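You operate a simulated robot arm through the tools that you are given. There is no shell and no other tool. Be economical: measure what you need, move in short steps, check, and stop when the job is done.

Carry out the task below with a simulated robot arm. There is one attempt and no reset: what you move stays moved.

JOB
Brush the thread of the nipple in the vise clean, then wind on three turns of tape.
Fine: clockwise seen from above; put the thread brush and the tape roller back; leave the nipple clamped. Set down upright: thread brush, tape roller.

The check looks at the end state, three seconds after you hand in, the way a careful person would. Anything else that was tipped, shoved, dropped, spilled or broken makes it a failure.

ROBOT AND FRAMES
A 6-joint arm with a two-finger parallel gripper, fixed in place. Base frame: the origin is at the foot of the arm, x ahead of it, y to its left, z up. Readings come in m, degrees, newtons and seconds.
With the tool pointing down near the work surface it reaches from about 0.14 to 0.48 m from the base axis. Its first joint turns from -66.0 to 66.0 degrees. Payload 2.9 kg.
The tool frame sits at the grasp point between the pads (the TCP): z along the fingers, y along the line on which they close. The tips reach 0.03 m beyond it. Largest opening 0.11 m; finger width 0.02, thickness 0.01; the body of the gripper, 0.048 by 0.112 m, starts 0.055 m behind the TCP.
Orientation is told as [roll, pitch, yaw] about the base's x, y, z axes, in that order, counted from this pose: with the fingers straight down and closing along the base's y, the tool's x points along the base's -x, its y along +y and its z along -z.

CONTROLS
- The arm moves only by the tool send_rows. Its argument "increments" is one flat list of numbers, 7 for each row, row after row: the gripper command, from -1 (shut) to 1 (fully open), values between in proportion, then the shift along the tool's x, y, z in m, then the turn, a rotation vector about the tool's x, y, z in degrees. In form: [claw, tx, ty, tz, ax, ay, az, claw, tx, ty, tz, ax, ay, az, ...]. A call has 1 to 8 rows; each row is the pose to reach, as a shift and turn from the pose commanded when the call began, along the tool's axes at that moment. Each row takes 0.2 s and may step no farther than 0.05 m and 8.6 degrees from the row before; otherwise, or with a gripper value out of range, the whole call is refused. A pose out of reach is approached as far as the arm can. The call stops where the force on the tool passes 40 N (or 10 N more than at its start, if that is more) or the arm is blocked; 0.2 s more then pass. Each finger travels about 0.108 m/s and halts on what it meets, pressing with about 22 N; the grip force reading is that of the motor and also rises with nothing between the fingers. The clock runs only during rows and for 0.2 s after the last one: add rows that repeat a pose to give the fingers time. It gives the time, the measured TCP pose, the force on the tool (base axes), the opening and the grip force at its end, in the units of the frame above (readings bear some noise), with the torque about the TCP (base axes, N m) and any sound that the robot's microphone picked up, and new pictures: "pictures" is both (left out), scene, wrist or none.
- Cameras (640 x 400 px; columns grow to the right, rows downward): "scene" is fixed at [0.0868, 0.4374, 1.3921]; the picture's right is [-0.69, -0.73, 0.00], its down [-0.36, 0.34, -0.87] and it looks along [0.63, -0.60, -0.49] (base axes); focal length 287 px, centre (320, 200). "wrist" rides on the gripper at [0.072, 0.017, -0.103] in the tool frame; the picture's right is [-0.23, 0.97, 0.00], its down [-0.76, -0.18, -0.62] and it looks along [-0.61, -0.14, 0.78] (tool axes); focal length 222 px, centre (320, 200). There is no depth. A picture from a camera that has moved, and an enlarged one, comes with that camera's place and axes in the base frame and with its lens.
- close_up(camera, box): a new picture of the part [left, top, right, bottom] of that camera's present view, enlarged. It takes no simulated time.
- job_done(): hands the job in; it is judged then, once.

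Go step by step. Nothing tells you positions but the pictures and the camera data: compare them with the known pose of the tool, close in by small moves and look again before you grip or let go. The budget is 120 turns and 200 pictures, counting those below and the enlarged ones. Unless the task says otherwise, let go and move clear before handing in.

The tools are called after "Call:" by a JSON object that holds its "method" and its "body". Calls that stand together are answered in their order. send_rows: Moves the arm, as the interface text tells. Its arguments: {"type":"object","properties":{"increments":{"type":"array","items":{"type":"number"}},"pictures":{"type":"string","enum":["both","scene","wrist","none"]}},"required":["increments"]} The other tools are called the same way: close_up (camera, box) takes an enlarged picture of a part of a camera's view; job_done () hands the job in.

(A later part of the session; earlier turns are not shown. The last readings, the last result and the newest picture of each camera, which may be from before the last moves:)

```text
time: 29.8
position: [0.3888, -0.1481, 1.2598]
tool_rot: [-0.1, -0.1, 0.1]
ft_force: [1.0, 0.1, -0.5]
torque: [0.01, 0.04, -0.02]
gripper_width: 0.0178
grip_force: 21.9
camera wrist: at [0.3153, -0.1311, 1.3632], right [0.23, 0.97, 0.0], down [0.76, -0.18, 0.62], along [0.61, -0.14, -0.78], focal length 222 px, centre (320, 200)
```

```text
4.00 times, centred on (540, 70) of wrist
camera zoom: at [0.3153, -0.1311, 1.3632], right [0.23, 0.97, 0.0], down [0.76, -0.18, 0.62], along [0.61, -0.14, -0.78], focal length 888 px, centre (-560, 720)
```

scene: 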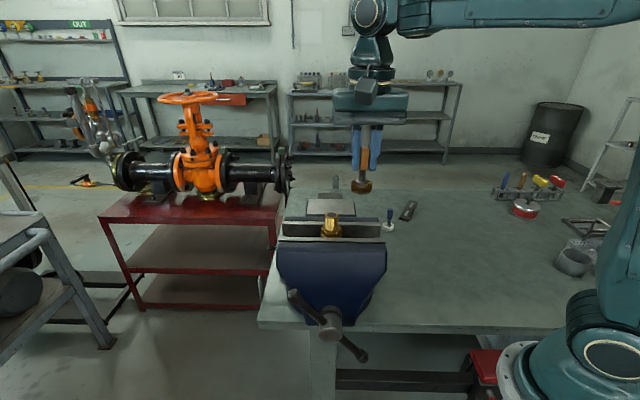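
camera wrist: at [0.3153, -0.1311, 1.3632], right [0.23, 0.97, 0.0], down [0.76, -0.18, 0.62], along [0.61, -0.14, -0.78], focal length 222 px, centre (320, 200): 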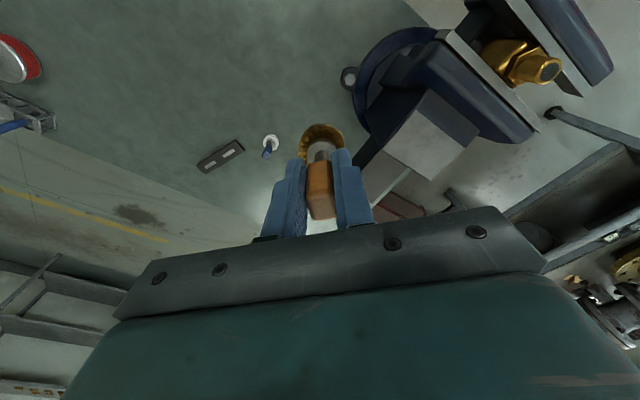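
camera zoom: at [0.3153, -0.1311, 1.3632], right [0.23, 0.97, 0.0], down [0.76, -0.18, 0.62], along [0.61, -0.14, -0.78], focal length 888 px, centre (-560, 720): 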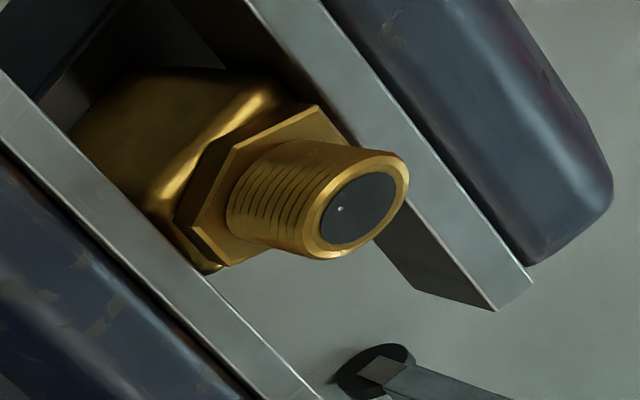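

The far side is clean too. Returning the brush to its spot (0.4465, −0.2185), yaw −43°.

Call:
{"method": "send_rows", "body": {"increments": [-1, -0.012, -0.014, 0.03, 0, 0, 7.2, -1, -0.024, -0.028, 0.07, 0, 0, 14.4, -1, -0.036, -0.042, 0.11, 0, 0, 21.6, -1, -0.048, -0.056, 0.15, 0, 0, 28.8, -1, -0.0575, -0.0704, 0.19, 0, 0, 36, -1, -0.0575, -0.0704, 0.235, 0, 0, 43.1, -1, -0.0575, -0.0704, 0.28, 0, 0, 43.1, -1, -0.0575, -0.0704, 0.32, 0, 0, 43.1], "pictures": "none"}}

Call:
{"method": "close_up", "body": {"camera": "scene", "box": [360, 180, 440, 250]}}

```text
time: 31.6
position: [0.4466, -0.2213, 0.9375]
tool_rot: [0.0, 0.0, -43.1]
ft_force: [1.1, -0.1, -2.1]
torque: [0.04, 0.05, -0.03]
gripper_width: 0.0175
grip_force: 21.9
```

```text
5.71 times, centred on (400, 215) of scene
camera zoom: at [0.0868, 0.4374, 1.3921], right [-0.69, -0.73, 0.0], down [-0.36, 0.34, -0.87], along [0.63, -0.6, -0.49], focal length 1640 px, centre (-137, 114)
```

zoom: 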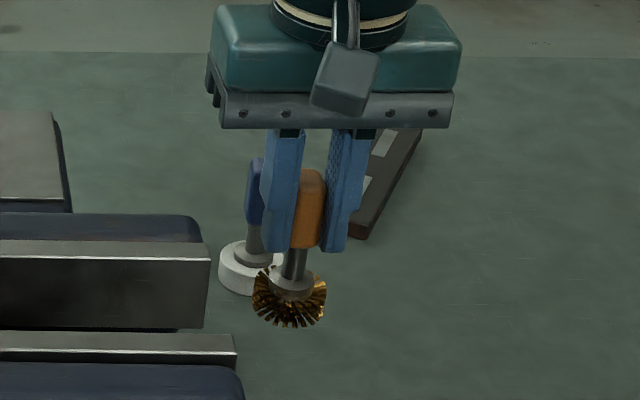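

Call:
{"method": "send_rows", "body": {"increments": [-1, 0.0017, 0.0018, 0.02, 0, 0, 0, -1, 0.0017, 0.0018, 0.04, 0, 0, 0, -1, 0.0017, 0.0018, 0.055, 0, 0, 0, -1, 0.0017, 0.0018, 0.061, 0, 0, 0, -1, 0.0017, 0.0018, 0.063, 0, 0, 0, -1, 0.0017, 0.0018, 0.063, 0, 0, 0], "pictures": "none"}}

Call:
{"method": "close_up", "body": {"camera": "scene", "box": [360, 190, 440, 260]}}

```text
time: 33.0
position: [0.4475, -0.2172, 0.8761]
tool_rot: [0.0, 0.0, -43.1]
ft_force: [1.2, 0.4, -1.2]
torque: [0.02, -0.01, 0.0]
gripper_width: 0.0176
grip_force: 21.7
```

```text
5.71 times, centred on (400, 225) of scene
camera zoom: at [0.0868, 0.4374, 1.3921], right [-0.69, -0.73, 0.0], down [-0.36, 0.34, -0.87], along [0.63, -0.6, -0.49], focal length 1640 px, centre (-137, 57)
```

zoom: 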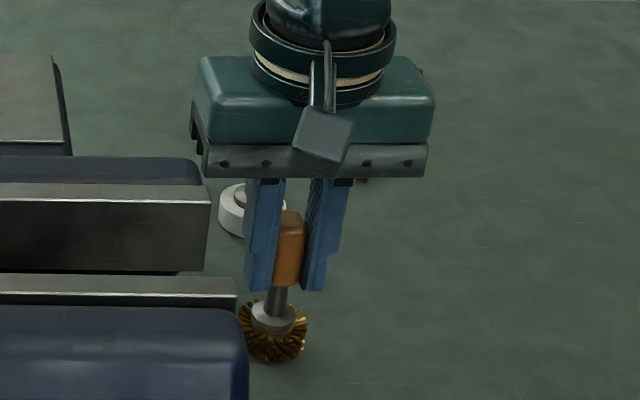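

About 2–3 mm above the table still; lowering gently until contact.

Call:
{"method": "send_rows", "body": {"increments": [-1, 0, 0, 0.001, 0, 0, 0, -1, 0, 0, 0.0022, 0, 0, 0, -1, 0, 0, 0.0022, 0, 0, 0], "pictures": "none"}}

Call:
{"method": "send_rows", "body": {"increments": [-1, 0, 0, 0.0005, 0, 0, 0, -1, 0, 0, 0.001, 0, 0, 0, -1, 0, 0, 0.001, 0, 0, 0], "pictures": "none"}}

```text
time: 33.8
position: [0.4465, -0.2173, 0.8751]
tool_rot: [0.0, 0.0, -43.0]
ft_force: [0.5, 0.0, -1.3]
torque: [0.01, 0.05, 0.01]
gripper_width: 0.0178
grip_force: 22.0
```

```text
time: 34.6
position: [0.4474, -0.2182, 0.8738]
tool_rot: [-0.1, 0.0, -43.1]
ft_force: [-2.7, 1.2, 7.1]
torque: [0.07, 0.15, 0.0]
gripper_width: 0.0174
grip_force: 22.3
```

On the table (7 N). Releasing and rising.

Call:
{"method": "send_rows", "body": {"increments": [-0.62, 0, 0, -0.0005, 0, 0, 0, -0.4, 0, 0, -0.001, 0, 0, 0, 0.2, 0, 0, -0.001, 0, 0, 0, 0.2, 0, 0, -0.001, 0, 0, 0, 0.2, 0, 0, -0.03, 0, 0, 0, 0.2, 0, 0, -0.07, 0, 0, 0, 0.2, 0, 0, -0.1, 0, 0, 0], "pictures": "wrist"}}

Call:
{"method": "close_up", "body": {"camera": "scene", "box": [360, 190, 440, 260]}}

Call:
{"method": "close_up", "body": {"camera": "wrist", "box": [260, 60, 420, 220]}}

```text
time: 36.2
position: [0.4467, -0.2162, 0.974]
tool_rot: [-0.1, -0.1, -43.0]
ft_force: [0.2, -0.4, 0.0]
torque: [0.02, 0.01, -0.02]
gripper_width: 0.0659
grip_force: 0.0
camera wrist: at [0.4038, -0.1538, 1.0783], right [0.83, 0.56, 0.0], down [0.43, -0.65, 0.62], along [0.35, -0.52, -0.78], focal length 222 px, centre (320, 200)
```

wrist: 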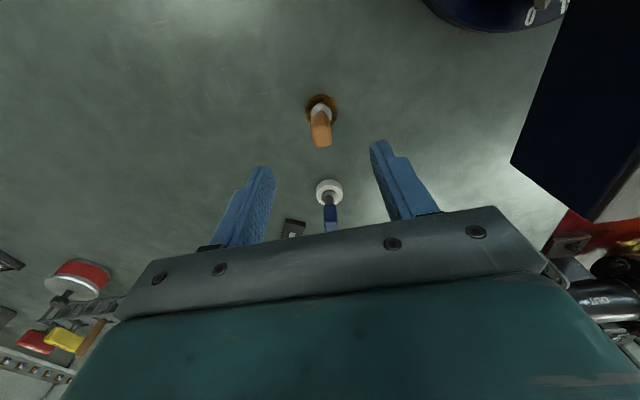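

```text
5.71 times, centred on (400, 225) of scene
camera zoom: at [0.0868, 0.4374, 1.3921], right [-0.69, -0.73, 0.0], down [-0.36, 0.34, -0.87], along [0.63, -0.6, -0.49], focal length 1640 px, centre (-137, 57)
```

zoom: 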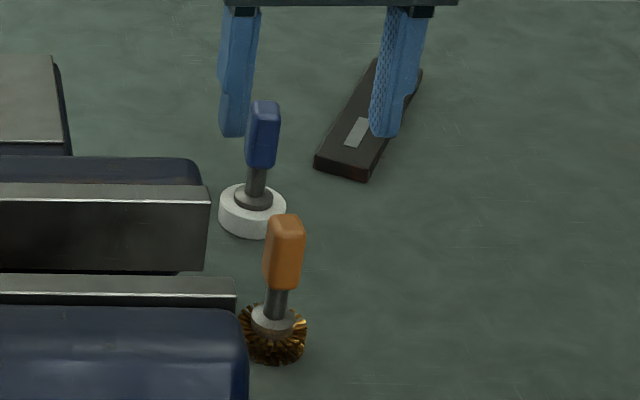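

```text
2.50 times, centred on (340, 140) of wrist
camera zoom: at [0.4038, -0.1538, 1.0783], right [0.83, 0.56, 0.0], down [0.43, -0.65, 0.62], along [0.35, -0.52, -0.78], focal length 555 px, centre (270, 350)
```

zoom: 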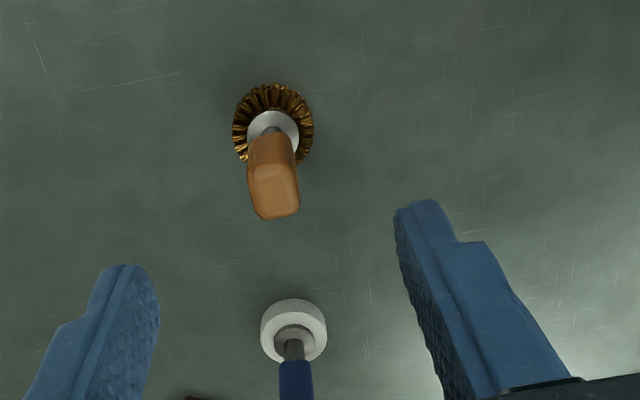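

Brush is back upright within ~3 mm. Next the tape roller, estimated at (0.527, −0.311). Moving over it at the same height and checking reach.

Call:
{"method": "send_rows", "body": {"increments": [0.2, -0.04, -0.005, -0.005, 0, 0, 0, 0.2, -0.08, -0.01, -0.005, 0, 0, 0, 0.2, -0.1226, -0.0141, -0.005, 0, 0, 0, 0.2, -0.1226, -0.0141, -0.005, 0, 0, 0], "pictures": "wrist"}}

Call:
{"method": "close_up", "body": {"camera": "scene", "box": [360, 170, 440, 240]}}

Call:
{"method": "close_up", "body": {"camera": "wrist", "box": [240, 60, 400, 220]}}

```text
time: 37.2
position: [0.5268, -0.3124, 0.979]
tool_rot: [0.0, 0.0, -43.1]
ft_force: [-0.3, 0.8, 0.5]
torque: [-0.03, -0.01, 0.02]
gripper_width: 0.0659
grip_force: 0.1
camera wrist: at [0.4843, -0.2491, 1.0829], right [0.83, 0.56, 0.0], down [0.43, -0.65, 0.62], along [0.35, -0.52, -0.78], focal length 222 px, centre (320, 200)
```

wrist: 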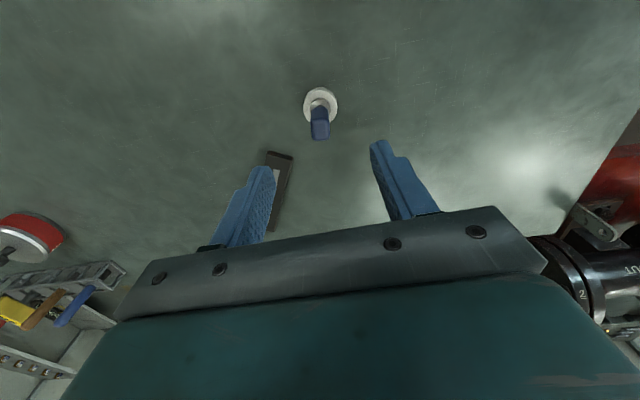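

```text
5.71 times, centred on (400, 205) of scene
camera zoom: at [0.0868, 0.4374, 1.3921], right [-0.69, -0.73, 0.0], down [-0.36, 0.34, -0.87], along [0.63, -0.6, -0.49], focal length 1640 px, centre (-137, 171)
```

zoom: 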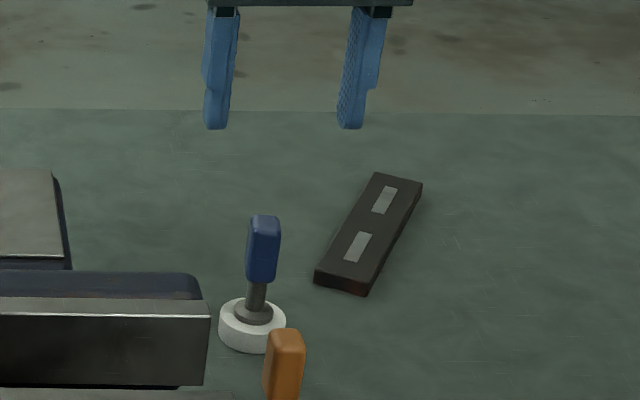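

```text
2.50 times, centred on (320, 140) of wrist
camera zoom: at [0.4843, -0.2491, 1.0829], right [0.83, 0.56, 0.0], down [0.43, -0.65, 0.62], along [0.35, -0.52, -0.78], focal length 555 px, centre (320, 350)
```

zoom: 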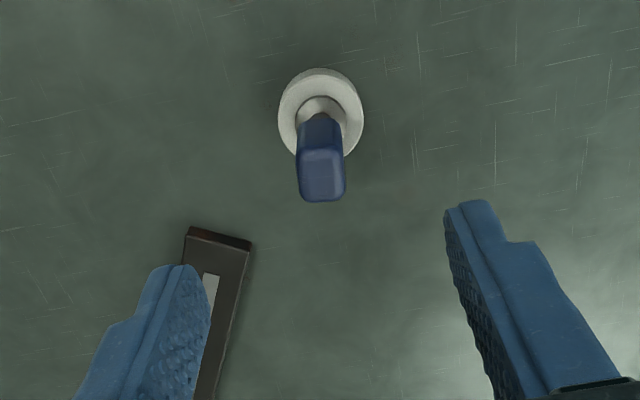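

Reach is fine. The roller's handle is turned about 9° relative to the pads; turning to match, and nudging to centre.

Call:
{"method": "send_rows", "body": {"increments": [0.2, -0.0005, 0.0012, 0.01, 0, 0, 5, 0.2, -0.0005, 0.0012, 0.03, 0, 0, 9.5, 0.2, -0.0005, 0.0012, 0.03, 0, 0, 9.5], "pictures": "none"}}

Call:
{"method": "close_up", "body": {"camera": "wrist", "box": [240, 60, 400, 220]}}

```text
time: 38.0
position: [0.527, -0.3115, 0.9498]
tool_rot: [0.0, 0.0, -52.6]
ft_force: [0.0, 0.7, -0.1]
torque: [0.0, -0.02, 0.0]
gripper_width: 0.0658
grip_force: 0.1
```

```text
2.50 times, centred on (320, 140) of wrist
camera zoom: at [0.496, -0.2415, 1.0521], right [0.91, 0.41, 0.0], down [0.32, -0.71, 0.62], along [0.26, -0.57, -0.78], focal length 555 px, centre (320, 350)
```

zoom: 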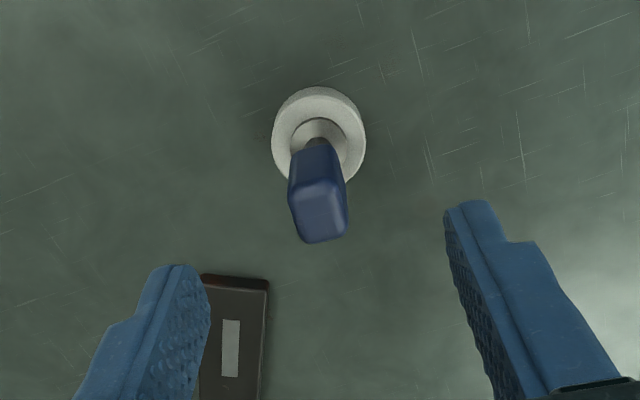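

Aligned and centred. Descending and gripping the roller handle.

Call:
{"method": "send_rows", "body": {"increments": [0.2, 0, 0, 0.025, 0, 0, 1.5, 0.2, 0, 0, 0.055, 0, 0, 1.5, 0.2, 0, 0, 0.0755, 0, 0, 1.5, 0.2, 0, 0, 0.0755, 0, 0, 1.5], "pictures": "none"}}

Call:
{"method": "close_up", "body": {"camera": "wrist", "box": [240, 60, 400, 220]}}

Call:
{"method": "close_up", "body": {"camera": "scene", "box": [360, 170, 440, 240]}}

```text
time: 39.0
position: [0.529, -0.3117, 0.8731]
tool_rot: [0.0, 0.1, -54.2]
ft_force: [0.1, -0.1, -1.3]
torque: [-0.02, -0.02, 0.05]
gripper_width: 0.0661
grip_force: 0.0
```

```text
2.50 times, centred on (320, 140) of wrist
camera zoom: at [0.4985, -0.2409, 0.9768], right [0.92, 0.39, 0.0], down [0.3, -0.72, 0.62], along [0.24, -0.57, -0.78], focal length 555 px, centre (320, 350)
```

zoom: 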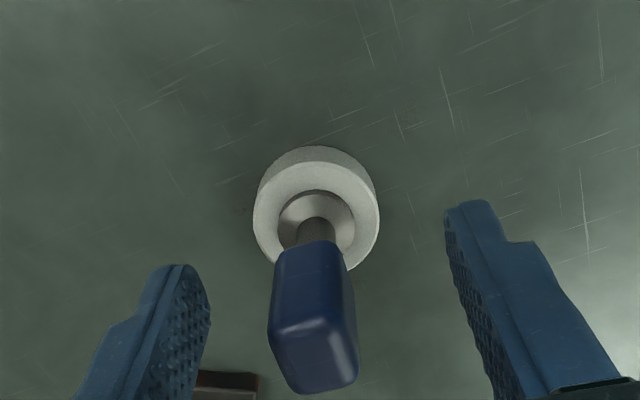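

```text
5.71 times, centred on (400, 205) of scene
camera zoom: at [0.0868, 0.4374, 1.3921], right [-0.69, -0.73, 0.0], down [-0.36, 0.34, -0.87], along [0.63, -0.6, -0.49], focal length 1640 px, centre (-137, 171)
```

zoom: 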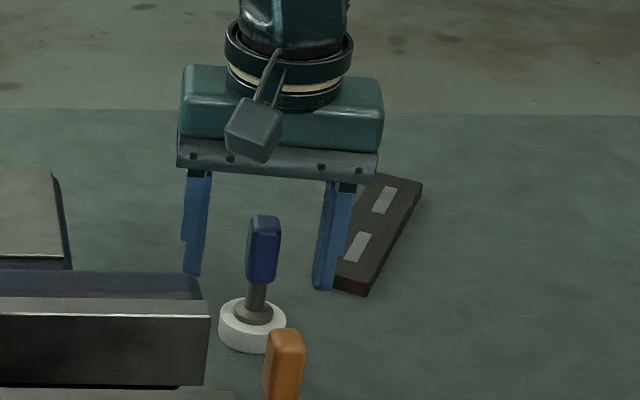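

Call:
{"method": "send_rows", "body": {"increments": [-1, 0, 0, 0, 0, 0, 0, -1, 0, 0, 0, 0, 0, 0, -1, 0, 0, 0, 0, 0, 0, -1, 0, 0, 0, 0, 0, 0], "pictures": "none"}}

Call:
{"method": "send_rows", "body": {"increments": [-1, 0, 0, -0.02, 0, 0, 0, -1, 0, 0, -0.065, 0, 0, 0, -1, 0, 0, -0.112, 0, 0, 0, -1, 0, 0, -0.16, 0, 0, 0, -1, 0, 0, -0.208, 0, 0, 0, -1, 0, 0, -0.256, 0, 0, 0, -1, 0, 0, -0.3, 0, 0, 0, -1, 0, 0, -0.337, 0, 0, 0], "pictures": "scene"}}

```text
time: 40.0
position: [0.5293, -0.3101, 0.8731]
tool_rot: [0.1, 0.0, -54.1]
ft_force: [-0.3, 0.5, -0.3]
torque: [-0.03, 0.04, -0.01]
gripper_width: 0.0177
grip_force: 22.0
```

```text
time: 41.8
position: [0.5161, -0.3048, 1.1861]
tool_rot: [0.0, 0.1, -54.1]
ft_force: [0.1, -0.1, -0.8]
torque: [-0.01, 0.01, 0.01]
gripper_width: 0.0177
grip_force: 21.7
out of reach, approached as far as the arm can: row 7, 8
```

scene: 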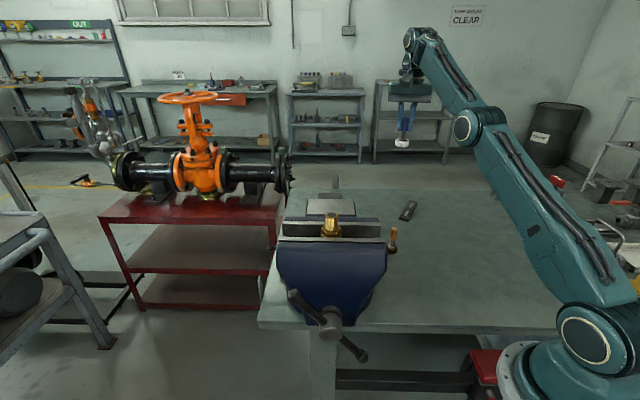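

Roller gripped and lifted (arm at reach limit up there, harmless). Moving toward the nipple's −y side.

Call:
{"method": "send_rows", "body": {"increments": [-1, 0.042, 0.0136, 0, 0, 0, 0, -1, 0.084, 0.0272, 0, 0, 0, 0, -1, 0.126, 0.041, 0, 0, 0, 0, -1, 0.167, 0.0545, 0, 0, 0, 0, -1, 0.209, 0.068, 0, 0, 0, 0, -1, 0.25, 0.0815, 0, 0, 0, 0, -1, 0.292, 0.095, 0, 0, 0, 0, -1, 0.32, 0.104, 0, 0, 0, 0], "pictures": "wrist"}}

Call:
{"method": "close_up", "body": {"camera": "scene", "box": [300, 150, 400, 240]}}

```text
time: 43.6
position: [0.4122, 0.0173, 1.1823]
tool_rot: [-0.1, 0.1, -54.1]
ft_force: [-0.6, -0.1, -0.9]
torque: [-0.01, 0.0, 0.01]
gripper_width: 0.0176
grip_force: 21.8
camera wrist: at [0.3824, 0.087, 1.2866], right [0.92, 0.39, 0.0], down [0.3, -0.72, 0.62], along [0.24, -0.57, -0.78], focal length 222 px, centre (320, 200)
```

wrist: 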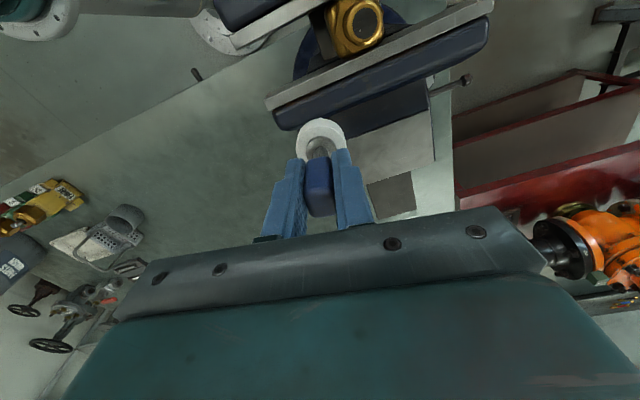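

```text
4.44 times, centred on (350, 195) of scene
camera zoom: at [0.0868, 0.4374, 1.3921], right [-0.69, -0.73, 0.0], down [-0.36, 0.34, -0.87], along [0.63, -0.6, -0.49], focal length 1276 px, centre (187, 222)
```

zoom: 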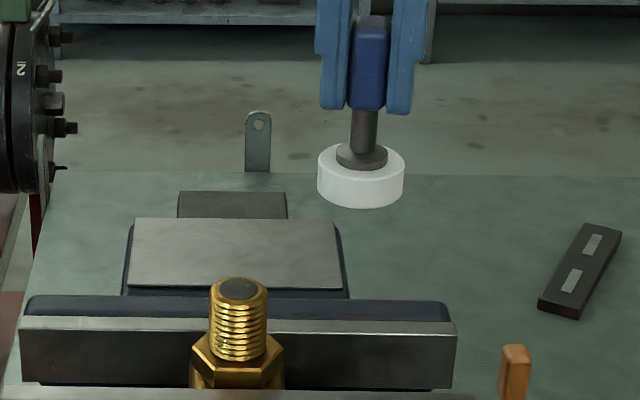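

Roller axis: disc centre ≈6.2 cm below TCP, radius ≈2.0 cm. Lowering to thread height and approaching to about 4 cm from the nipple axis.

Call:
{"method": "send_rows", "body": {"increments": [-1, 0, 0, 0.02, 0, 0, 0, -1, 0, 0, 0.0373, 0, 0, 0, -1, 0.012, 0.007, 0.0373, 0, 0, 0, -1, 0.024, 0.014, 0.0373, 0, 0, 0, -1, 0.034, 0.02, 0.0373, 0, 0, 0, -1, 0.0369, 0.0218, 0.0373, 0, 0, 0, -1, 0.0369, 0.0218, 0.0373, 0, 0, 0], "pictures": "none"}}

Call:
{"method": "close_up", "body": {"camera": "scene", "box": [300, 180, 380, 240]}}

Call:
{"method": "close_up", "body": {"camera": "wrist", "box": [270, 40, 430, 180]}}

```text
time: 45.2
position: [0.4085, 0.06, 1.1465]
tool_rot: [0.0, 0.0, -54.2]
ft_force: [-0.8, 0.6, -0.5]
torque: [0.03, -0.01, -0.01]
gripper_width: 0.0176
grip_force: 22.3
```

```text
6.67 times, centred on (340, 210) of scene
camera zoom: at [0.0868, 0.4374, 1.3921], right [-0.69, -0.73, 0.0], down [-0.36, 0.34, -0.87], along [0.63, -0.6, -0.49], focal length 1914 px, centre (187, 133)
```

zoom: 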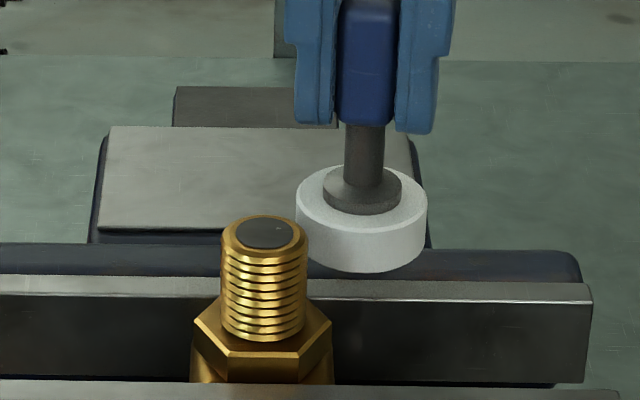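

```text
2.86 times, centred on (350, 110) of wrist
camera zoom: at [0.3778, 0.1298, 1.2501], right [0.92, 0.39, 0.0], down [0.3, -0.72, 0.62], along [0.24, -0.57, -0.78], focal length 635 px, centre (234, 457)
```

zoom: 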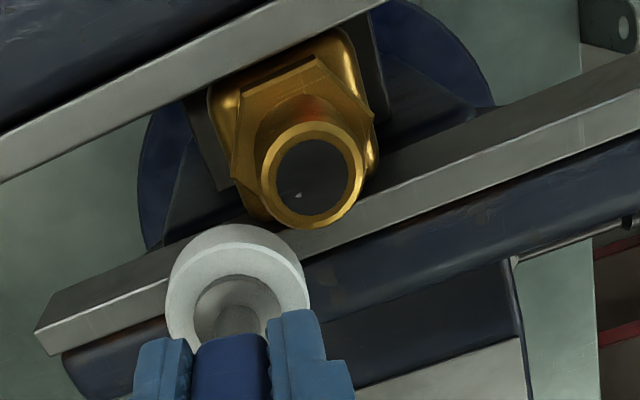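

Approaching slowly to find contact.

Call:
{"method": "send_rows", "body": {"increments": [-1, 0.002, 0.0019, 0, 0, 0, 0, -1, 0.004, 0.0038, 0, 0, 0, 0, -1, 0.004, 0.0038, 0, 0, 0, 0], "pictures": "none"}}

Call:
{"method": "send_rows", "body": {"increments": [-1, 0.0008, 0.0006, 0, 0, 0, 0, -1, 0.0008, 0.0006, 0, 0, 0, 0], "pictures": "none"}}

Call:
{"method": "send_rows", "body": {"increments": [-1, 0.0008, 0.0006, 0, 0, 0, 0, -1, 0.0008, 0.0006, 0, 0, 0, 0], "pictures": "none"}}

```text
time: 46.0
position: [0.4091, 0.0654, 1.1468]
tool_rot: [0.1, 0.0, -54.1]
ft_force: [-0.4, -0.8, -0.9]
torque: [-0.02, -0.02, 0.01]
gripper_width: 0.0179
grip_force: 21.8
```

```text
time: 46.6
position: [0.4089, 0.0652, 1.1474]
tool_rot: [-0.1, -0.1, -54.1]
ft_force: [0.5, 0.8, -0.5]
torque: [0.01, -0.02, 0.02]
gripper_width: 0.0175
grip_force: 21.8
```

```text
time: 47.2
position: [0.4093, 0.0664, 1.1463]
tool_rot: [0.0, 0.0, -54.0]
ft_force: [0.3, -0.8, -0.7]
torque: [-0.01, 0.0, 0.0]
gripper_width: 0.0174
grip_force: 22.2
```

Call:
{"method": "send_rows", "body": {"increments": [-1, 0.0008, 0.0006, 0, 0, 0, 0, -1, 0.0008, 0.0006, 0, 0, 0, 0], "pictures": "none"}}

Call:
{"method": "send_rows", "body": {"increments": [-1, 0.0008, 0.0006, 0, 0, 0, 0, -1, 0.0008, 0.0006, 0, 0, 0, 0], "pictures": "none"}}

```text
time: 47.8
position: [0.41, 0.0671, 1.1473]
tool_rot: [-0.1, 0.1, -54.2]
ft_force: [1.0, -4.7, -2.4]
torque: [-0.33, -0.07, -0.05]
gripper_width: 0.0177
grip_force: 22.3
```

```text
time: 48.4
position: [0.4091, 0.069, 1.1484]
tool_rot: [0.0, -0.1, -54.2]
ft_force: [0.4, -10.9, -0.3]
torque: [-0.8, -0.04, -0.03]
gripper_width: 0.0175
grip_force: 21.9
```

Contact at ~6 N/mm commanded; the normal puts the nipple axis at (0.4088, 0.1004) in TCP terms. Starting the clockwise winding (15° steps), first 60° as a check.

Call:
{"method": "send_rows", "body": {"increments": [-1, 0.0053, -0.0063, 0.002, 0, 0, 0, -1, 0.0123, -0.0106, 0.002, 0, 0, 0, -1, 0.0202, -0.0129, 0.002, 0, 0, 0, -1, 0.0284, -0.0131, 0.002, 0, 0, 0], "pictures": "none"}}

Call:
{"method": "close_up", "body": {"camera": "scene", "box": [300, 180, 380, 240]}}

```text
time: 49.4
position: [0.3802, 0.0839, 1.1452]
tool_rot: [0.1, 0.0, -54.1]
ft_force: [-0.5, 0.4, -1.1]
torque: [0.01, 0.04, -0.03]
gripper_width: 0.0177
grip_force: 21.9
```

```text
6.67 times, centred on (340, 210) of scene
camera zoom: at [0.0868, 0.4374, 1.3921], right [-0.69, -0.73, 0.0], down [-0.36, 0.34, -0.87], along [0.63, -0.6, -0.49], focal length 1914 px, centre (187, 133)
```

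zoom: 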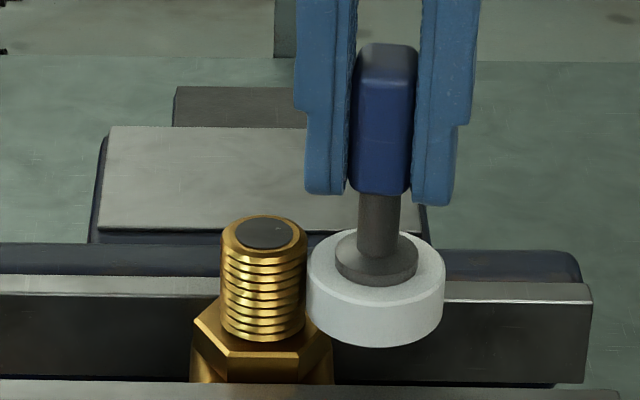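

Contact was lost here; nudging inward 2 mm to regain it.

Call:
{"method": "send_rows", "body": {"increments": [-1, -0.0001, 0.001, 0, 0, 0, 0, -1, -0.0002, 0.002, 0, 0, 0, 0, -1, -0.0002, 0.002, 0, 0, 0, 0], "pictures": "none"}}

Call:
{"method": "close_up", "body": {"camera": "wrist", "box": [270, 40, 430, 180]}}

```text
time: 50.2
position: [0.3819, 0.0868, 1.1456]
tool_rot: [-0.1, 0.0, -54.1]
ft_force: [-6.1, -4.7, -1.0]
torque: [-0.32, 0.46, -0.06]
gripper_width: 0.0174
grip_force: 21.8
```

```text
2.86 times, centred on (350, 110) of wrist
camera zoom: at [0.3516, 0.1559, 1.2493], right [0.92, 0.39, 0.0], down [0.3, -0.72, 0.62], along [0.24, -0.58, -0.78], focal length 635 px, centre (234, 457)
```

zoom: 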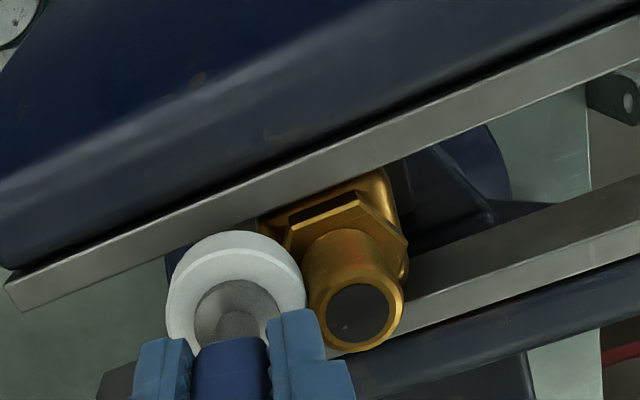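

Contact regained (7.7 N). Refining centre to (0.4105, 0.1003) and continuing.

Call:
{"method": "send_rows", "body": {"increments": [-1, 0.0052, 0.0011, 0, 0, 0, 0, -1, 0.0123, 0.005, 0, 0, 0, 0, -1, 0.0181, 0.0105, 0, 0, 0, 0, -1, 0.0223, 0.0174, 0, 0, 0, 0], "pictures": "none"}}

Call:
{"method": "close_up", "body": {"camera": "scene", "box": [300, 180, 380, 240]}}

```text
time: 51.2
position: [0.3846, 0.1153, 1.1461]
tool_rot: [0.3, -0.1, -53.9]
ft_force: [-7.5, 3.7, -1.3]
torque: [0.34, 0.54, -0.01]
gripper_width: 0.0174
grip_force: 21.9
```

```text
6.67 times, centred on (340, 210) of scene
camera zoom: at [0.0866, 0.4375, 1.392], right [-0.69, -0.73, 0.0], down [-0.36, 0.34, -0.87], along [0.63, -0.6, -0.49], focal length 1914 px, centre (187, 133)
```

zoom: 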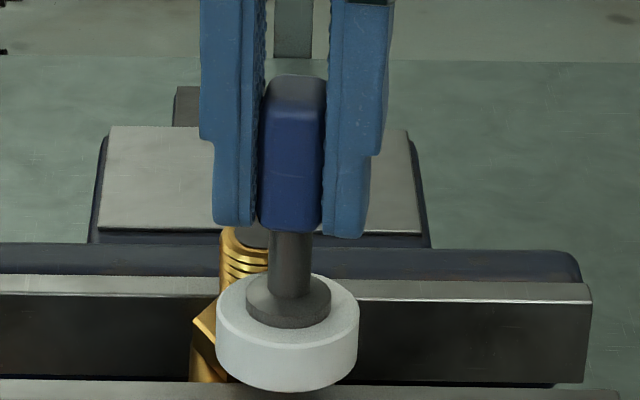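

Call:
{"method": "send_rows", "body": {"increments": [-1, 0.0023, 0.0077, 0, 0, 0, 0, -1, 0.0025, 0.0157, 0, 0, 0, 0, -1, 0.0007, 0.0235, 0, 0, 0, 0, -1, -0.0032, 0.0306, 0, 0, 0, 0], "pictures": "none"}}

Call:
{"method": "close_up", "body": {"camera": "scene", "box": [300, 180, 380, 240]}}

```text
time: 52.2
position: [0.411, 0.1293, 1.1461]
tool_rot: [0.2, -0.1, -54.1]
ft_force: [-0.7, 3.9, -2.2]
torque: [0.25, 0.02, 0.0]
gripper_width: 0.0176
grip_force: 22.3
```

```text
6.67 times, centred on (340, 210) of scene
camera zoom: at [0.0868, 0.4375, 1.392], right [-0.69, -0.73, 0.0], down [-0.36, 0.34, -0.87], along [0.63, -0.6, -0.49], focal length 1914 px, centre (187, 133)
```

zoom: 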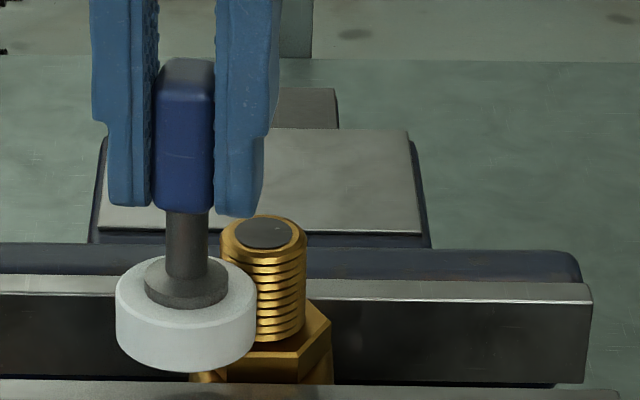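

No tape is rendered yet, so it may appear per full turn. Refit: axis ≈(0.4105, 0.0988), contact radius ≈3.1 cm. Continuing with slightly more interference.

Call:
{"method": "send_rows", "body": {"increments": [-1, -0.0055, 0.005, 0, 0, 0, 0, -1, -0.0122, 0.0091, 0, 0, 0, 0, -1, -0.0197, 0.0113, 0, 0, 0, 0, -1, -0.0275, 0.0115, 0, 0, 0, 0], "pictures": "none"}}

Call:
{"method": "close_up", "body": {"camera": "scene", "box": [300, 180, 380, 240]}}

```text
time: 53.2
position: [0.4366, 0.1157, 1.1452]
tool_rot: [0.1, -0.1, -54.1]
ft_force: [4.4, 15.2, 0.3]
torque: [1.06, -0.33, -0.16]
gripper_width: 0.0182
grip_force: 21.1
```

```text
6.67 times, centred on (340, 210) of scene
camera zoom: at [0.0869, 0.4378, 1.3919], right [-0.69, -0.73, 0.0], down [-0.36, 0.34, -0.87], along [0.63, -0.6, -0.49], focal length 1914 px, centre (187, 133)
```

zoom: 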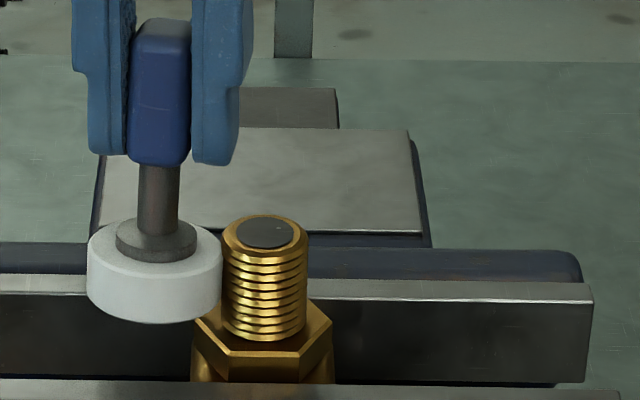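

Call:
{"method": "send_rows", "body": {"increments": [-1, -0.0079, -0.001, 0, 0, 0, 0, -1, -0.015, -0.0049, 0, 0, 0, 0, -1, -0.0209, -0.0104, 0, 0, 0, 0, -1, -0.0251, -0.0173, 0, 0, 0, 0], "pictures": "none"}}

Call:
{"method": "close_up", "body": {"camera": "wrist", "box": [270, 40, 430, 180]}}

```text
time: 54.2
position: [0.4378, 0.0821, 1.1445]
tool_rot: [0.4, -0.1, -54.3]
ft_force: [18.4, 3.4, 1.5]
torque: [0.26, -1.17, -0.29]
gripper_width: 0.0257
grip_force: 21.9
```

```text
2.86 times, centred on (350, 110) of wrist
camera zoom: at [0.4073, 0.1523, 1.2488], right [0.92, 0.38, 0.01], down [0.3, -0.72, 0.62], along [0.24, -0.57, -0.78], focal length 635 px, centre (234, 457)
```

zoom: 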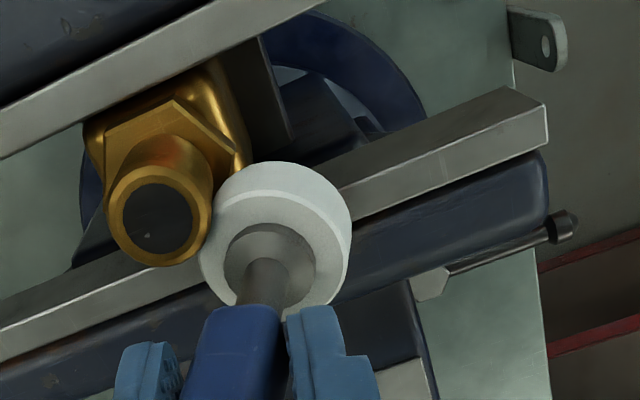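

The side load opened the fingers and tilted the roller. Backing straight off outward so the pads can re-seat on the handle.

Call:
{"method": "send_rows", "body": {"increments": [-1, -0.0055, 0.0023, 0, 0, 0, 0, -1, -0.009, 0.0038, 0, 0, 0, 0, -1, -0.012, 0.005, 0, 0, 0, 0, -1, -0.012, 0.005, 0, 0, 0, 0], "pictures": "none"}}

Call:
{"method": "close_up", "body": {"camera": "scene", "box": [300, 180, 380, 240]}}

Call:
{"method": "close_up", "body": {"camera": "wrist", "box": [270, 80, 390, 220]}}

```text
time: 55.2
position: [0.4469, 0.0766, 1.1441]
tool_rot: [-0.1, 0.1, -54.1]
ft_force: [0.6, 0.4, 0.1]
torque: [0.0, -0.04, -0.01]
gripper_width: 0.0177
grip_force: 22.1
```

```text
6.67 times, centred on (340, 210) of scene
camera zoom: at [0.0868, 0.4374, 1.3921], right [-0.69, -0.73, 0.0], down [-0.36, 0.34, -0.87], along [0.63, -0.6, -0.49], focal length 1914 px, centre (187, 133)
```

zoom: 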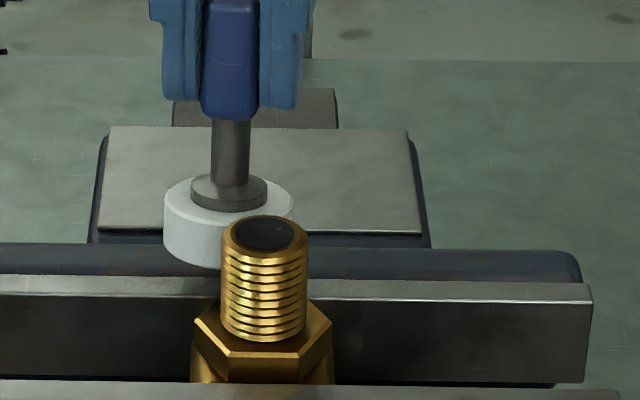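

```text
2.86 times, centred on (330, 150) of wrist
camera zoom: at [0.4169, 0.1464, 1.249], right [0.92, 0.39, 0.0], down [0.3, -0.72, 0.62], along [0.24, -0.57, -0.78], focal length 635 px, centre (291, 343)
```

zoom: 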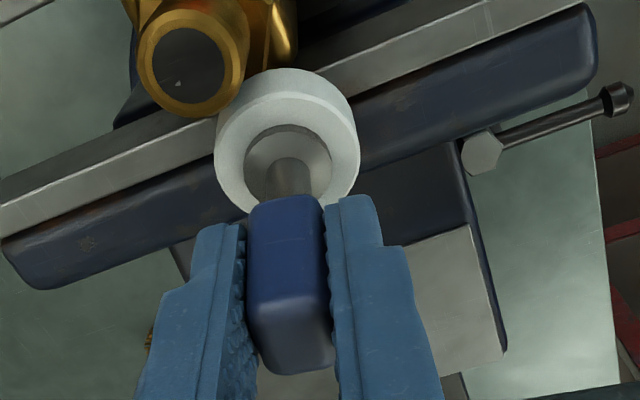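

Pads re-seated (17.7 mm), but the roller is now tilted ~9° in the pads, with its foot toward tool +x. I'll straighten it by pressing it gently against the nipple from the opposite side (azimuth −54°), in small steps.

Call:
{"method": "send_rows", "body": {"increments": [-1, -0.0052, -0.008, 0, 0, 0, 0, -1, -0.0052, -0.0165, 0, 0, 0, 0, -1, -0.001, -0.0165, 0, 0, 0, 0, -1, -0.001, -0.0165, 0, 0, 0, 0], "pictures": "none"}}

Call:
{"method": "close_up", "body": {"camera": "wrist", "box": [270, 80, 390, 220]}}

```text
time: 56.2
position: [0.4363, 0.0652, 1.1452]
tool_rot: [0.0, 0.0, -54.1]
ft_force: [0.7, -2.2, -2.1]
torque: [-0.2, -0.07, 0.01]
gripper_width: 0.0171
grip_force: 22.5
```

```text
2.86 times, centred on (330, 150) of wrist
camera zoom: at [0.4056, 0.1353, 1.2485], right [0.92, 0.39, 0.0], down [0.3, -0.72, 0.62], along [0.24, -0.57, -0.78], focal length 635 px, centre (291, 343)
```

zoom: 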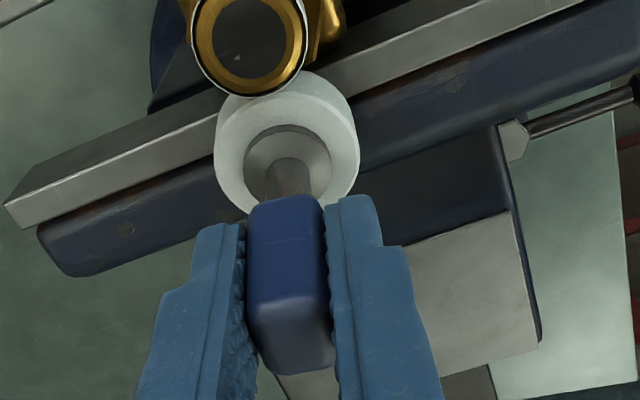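

A white band has appeared around the nipple. Checking it from the scene camera.

Call:
{"method": "close_up", "body": {"camera": "scene", "box": [310, 190, 370, 240]}}

```text
8.00 times, centred on (340, 215) of scene
camera zoom: at [0.0869, 0.4373, 1.3921], right [-0.69, -0.73, 0.0], down [-0.36, 0.34, -0.87], along [0.63, -0.6, -0.49], focal length 2296 px, centre (160, 80)
```

zoom: 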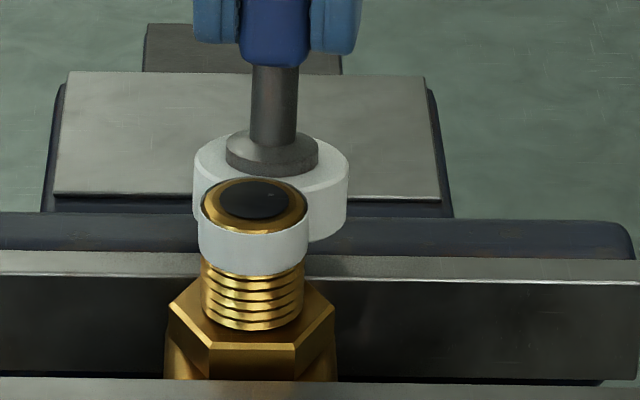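

One turn of tape is on. Now pressing gently (tool +x) to straighten the roller in the pads.

Call:
{"method": "send_rows", "body": {"increments": [-1, 0.0015, 0, 0, 0, 0, 0, -1, 0.003, 0, 0, 0, 0, 0, -1, 0.003, 0, 0, 0, 0, 0], "pictures": "none"}}

Call:
{"method": "send_rows", "body": {"increments": [-1, 0.001, 0, 0, 0, 0, 0, -1, 0.002, 0, 0, 0, 0, 0, -1, 0.002, 0, 0, 0, 0, 0], "pictures": "none"}}

Call:
{"method": "close_up", "body": {"camera": "wrist", "box": [270, 80, 390, 220]}}

```text
time: 57.0
position: [0.4345, 0.067, 1.1448]
tool_rot: [0.1, -0.1, -54.2]
ft_force: [4.8, -8.5, 2.3]
torque: [-0.59, -0.3, 0.02]
gripper_width: 0.0175
grip_force: 22.4
```

```text
time: 57.8
position: [0.4325, 0.0706, 1.1457]
tool_rot: [0.1, -0.1, -54.1]
ft_force: [6.3, -7.4, 2.7]
torque: [-0.51, -0.41, 0.0]
gripper_width: 0.0178
grip_force: 21.9
```

```text
2.86 times, centred on (330, 150) of wrist
camera zoom: at [0.4024, 0.1397, 1.2492], right [0.92, 0.39, 0.0], down [0.3, -0.72, 0.62], along [0.24, -0.57, -0.78], focal length 635 px, centre (291, 343)
```

zoom: 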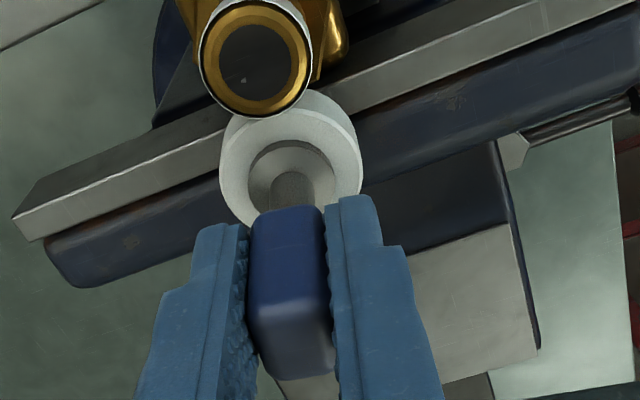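

Straightening works (slips at ~10 N). Pressing another 5 mm.

Call:
{"method": "send_rows", "body": {"increments": [-1, 0.0015, 0, 0, 0, 0, 0, -1, 0.003, 0, 0, 0, 0, 0, -1, 0.0045, 0, 0, 0, 0, 0, -1, 0.0055, 0, 0, 0, 0, 0, -1, 0.0055, 0, 0, 0, 0, 0], "pictures": "none"}}

Call:
{"method": "close_up", "body": {"camera": "wrist", "box": [270, 80, 390, 220]}}

Call:
{"method": "close_up", "body": {"camera": "scene", "box": [310, 180, 370, 230]}}

```text
time: 59.0
position: [0.4273, 0.0756, 1.146]
tool_rot: [0.1, -0.1, -54.0]
ft_force: [6.3, -6.5, 1.7]
torque: [-0.51, -0.44, -0.02]
gripper_width: 0.0175
grip_force: 22.0
```

```text
2.86 times, centred on (330, 150) of wrist
camera zoom: at [0.3982, 0.1443, 1.2492], right [0.92, 0.39, 0.0], down [0.3, -0.72, 0.62], along [0.24, -0.57, -0.78], focal length 635 px, centre (291, 343)
```

zoom: 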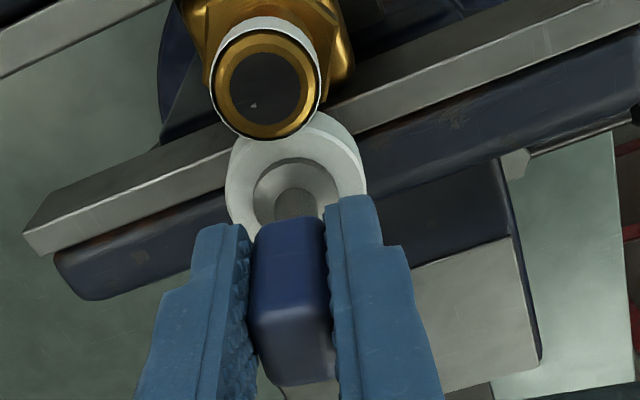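

```text
8.00 times, centred on (340, 205) of scene
camera zoom: at [0.087, 0.4372, 1.3921], right [-0.69, -0.73, 0.0], down [-0.36, 0.34, -0.87], along [0.63, -0.6, -0.49], focal length 2296 px, centre (160, 160)
```

zoom: 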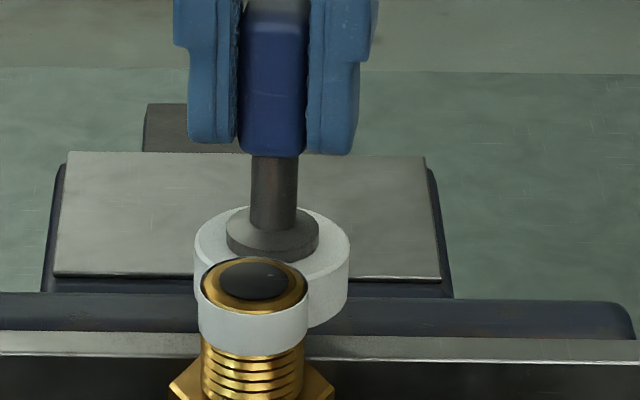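

Roller is straight again. Resuming the clockwise winding with lighter pressure (~5 N target) and checks every 60°.

Call:
{"method": "send_rows", "body": {"increments": [-1, 0, -0.0078, 0, 0, 0, 0, -1, 0.003, -0.015, 0, 0, 0, 0, -1, 0.0078, -0.0212, 0, 0, 0, 0], "pictures": "none"}}

```text
time: 59.8
position: [0.4059, 0.069, 1.1465]
tool_rot: [0.0, 0.0, -54.1]
ft_force: [0.2, -3.2, -0.9]
torque: [-0.25, -0.06, -0.04]
gripper_width: 0.0174
grip_force: 22.0
```

Call:
{"method": "send_rows", "body": {"increments": [-1, 0.0062, -0.0048, 0, 0, 0, 0, -1, 0.0134, -0.0078, 0, 0, 0, 0, -1, 0.0212, -0.0086, 0, 0, 0, 0], "pictures": "none"}}

```text
time: 60.6
position: [0.387, 0.0808, 1.1448]
tool_rot: [-0.1, 0.1, -54.2]
ft_force: [-7.3, -10.7, -2.1]
torque: [-0.9, 0.58, -0.17]
gripper_width: 0.0178
grip_force: 22.2
```

Call:
{"method": "send_rows", "body": {"increments": [-1, 0.0081, -0.0003, 0, 0, 0, 0, -1, 0.0156, 0.0028, 0, 0, 0, 0, -1, 0.0221, 0.0077, 0, 0, 0, 0], "pictures": "none"}}

```text
time: 61.4
position: [0.3802, 0.1039, 1.1462]
tool_rot: [-0.1, 0.1, -54.0]
ft_force: [-14.0, -2.5, -2.2]
torque: [-0.24, 1.09, -0.15]
gripper_width: 0.0187
grip_force: 21.8
```

Call:
{"method": "send_rows", "body": {"increments": [-1, 0.0063, 0.0048, 0, 0, 0, 0, -1, 0.0094, 0.0124, 0, 0, 0, 0, -1, 0.0105, 0.0206, 0, 0, 0, 0], "pictures": "none"}}

Call:
{"method": "close_up", "body": {"camera": "scene", "box": [310, 180, 370, 230]}}

```text
time: 62.2
position: [0.3925, 0.1246, 1.1469]
tool_rot: [0.2, -0.1, -54.0]
ft_force: [-4.0, 4.7, -0.8]
torque: [0.37, 0.38, -0.02]
gripper_width: 0.0178
grip_force: 22.2
```

```text
8.00 times, centred on (340, 205) of scene
camera zoom: at [0.0867, 0.4375, 1.392], right [-0.69, -0.73, 0.0], down [-0.36, 0.34, -0.87], along [0.63, -0.6, -0.49], focal length 2296 px, centre (160, 160)
```

zoom: 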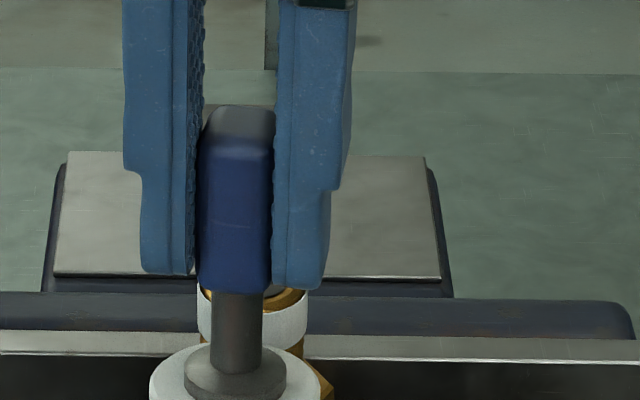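

Good (6 N). Refit all contact points: axis ≈(0.4085, 0.0985), radius ≈3.05 cm. Continuing.

Call:
{"method": "send_rows", "body": {"increments": [-1, -0.0019, 0.0078, 0, 0, 0, 0, -1, -0.0054, 0.0146, 0, 0, 0, 0, -1, -0.0106, 0.0202, 0, 0, 0, 0, -1, -0.0171, 0.0243, 0, 0, 0, 0], "pictures": "none"}}

```text
time: 63.2
position: [0.4214, 0.1248, 1.1462]
tool_rot: [0.1, 0.0, -54.1]
ft_force: [-1.4, 12.1, 1.3]
torque: [0.76, 0.08, -0.07]
gripper_width: 0.0179
grip_force: 21.9
```

Call:
{"method": "send_rows", "body": {"increments": [-1, -0.0071, 0.0034, 0, 0, 0, 0, -1, -0.015, 0.004, 0, 0, 0, 0, -1, -0.0228, 0.0023, 0, 0, 0, 0], "pictures": "none"}}

```text
time: 64.0
position: [0.4384, 0.1083, 1.1455]
tool_rot: [0.2, -0.1, -54.1]
ft_force: [6.5, 18.4, 2.4]
torque: [1.17, -0.44, -0.33]
gripper_width: 0.0194
grip_force: 22.3
```

Too firm on this side; easing outward 2.5 mm and inspecting.

Call:
{"method": "send_rows", "body": {"increments": [-1, -0.0009, 0.0027, 0, 0, 0, 0, -1, -0.0009, 0.0027, 0, 0, 0, 0], "pictures": "none"}}

Call:
{"method": "close_up", "body": {"camera": "wrist", "box": [240, 40, 400, 220]}}

Call:
{"method": "close_up", "body": {"camera": "scene", "box": [310, 180, 370, 230]}}

```text
time: 64.6
position: [0.4397, 0.1086, 1.1442]
tool_rot: [0.0, 0.0, -54.3]
ft_force: [6.6, 9.9, -1.5]
torque: [0.59, -0.47, -0.19]
gripper_width: 0.0185
grip_force: 22.1
```

```text
2.22 times, centred on (320, 130) of wrist
camera zoom: at [0.41, 0.178, 1.2484], right [0.92, 0.39, 0.0], down [0.3, -0.72, 0.62], along [0.24, -0.58, -0.78], focal length 494 px, centre (320, 356)
```

zoom: 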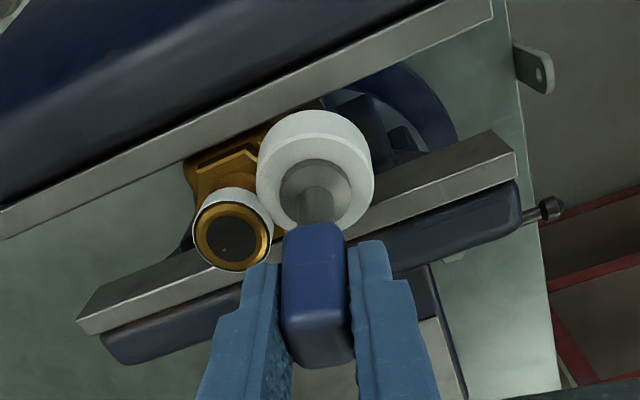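

```text
8.00 times, centred on (340, 205) of scene
camera zoom: at [0.0871, 0.4377, 1.3919], right [-0.69, -0.73, 0.0], down [-0.36, 0.34, -0.87], along [0.63, -0.6, -0.49], focal length 2296 px, centre (160, 160)
```

zoom: 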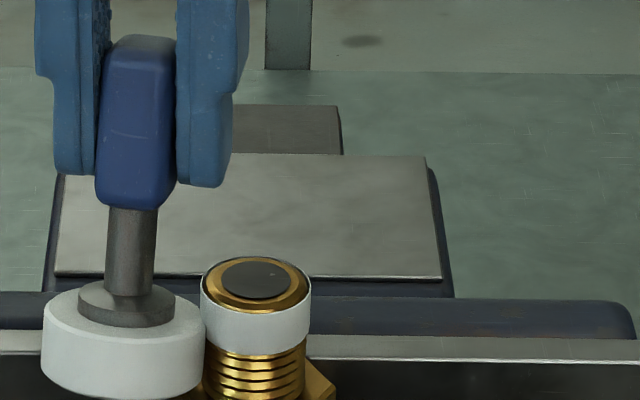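

The friction drag tilted the roller again (slip ~10 N). I'll ease off to a light touch, tracking the disc centre rather than the TCP, and re-straighten at azimuth −54° as before.

Call:
{"method": "send_rows", "body": {"increments": [-1, -0.001, 0.0012, 0, 0, 0, 0, -1, -0.0064, 0.0006, 0, 0, 0, 0, -1, -0.0143, -0.0019, 0, 0, 0, 0, -1, -0.0213, -0.0063, 0, 0, 0, 0], "pictures": "none"}}

Call:
{"method": "close_up", "body": {"camera": "wrist", "box": [240, 40, 400, 220]}}

```text
time: 65.6
position: [0.4483, 0.0862, 1.1461]
tool_rot: [0.1, 0.0, -54.2]
ft_force: [10.8, 10.5, 1.0]
torque: [0.79, -0.67, -0.42]
gripper_width: 0.0211
grip_force: 21.8
```

```text
2.22 times, centred on (320, 130) of wrist
camera zoom: at [0.4175, 0.1567, 1.2497], right [0.92, 0.39, 0.0], down [0.3, -0.72, 0.62], along [0.24, -0.57, -0.78], focal length 494 px, centre (320, 356)
```

zoom: 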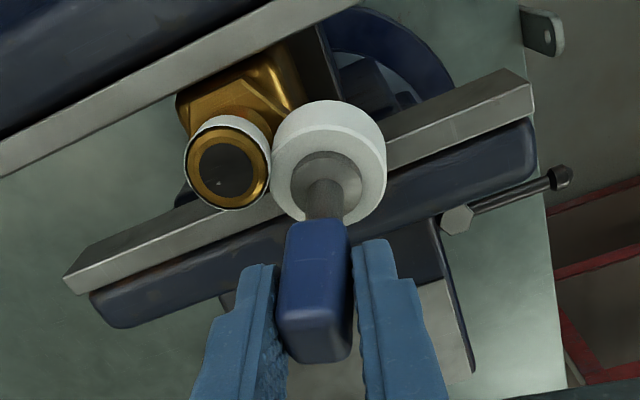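

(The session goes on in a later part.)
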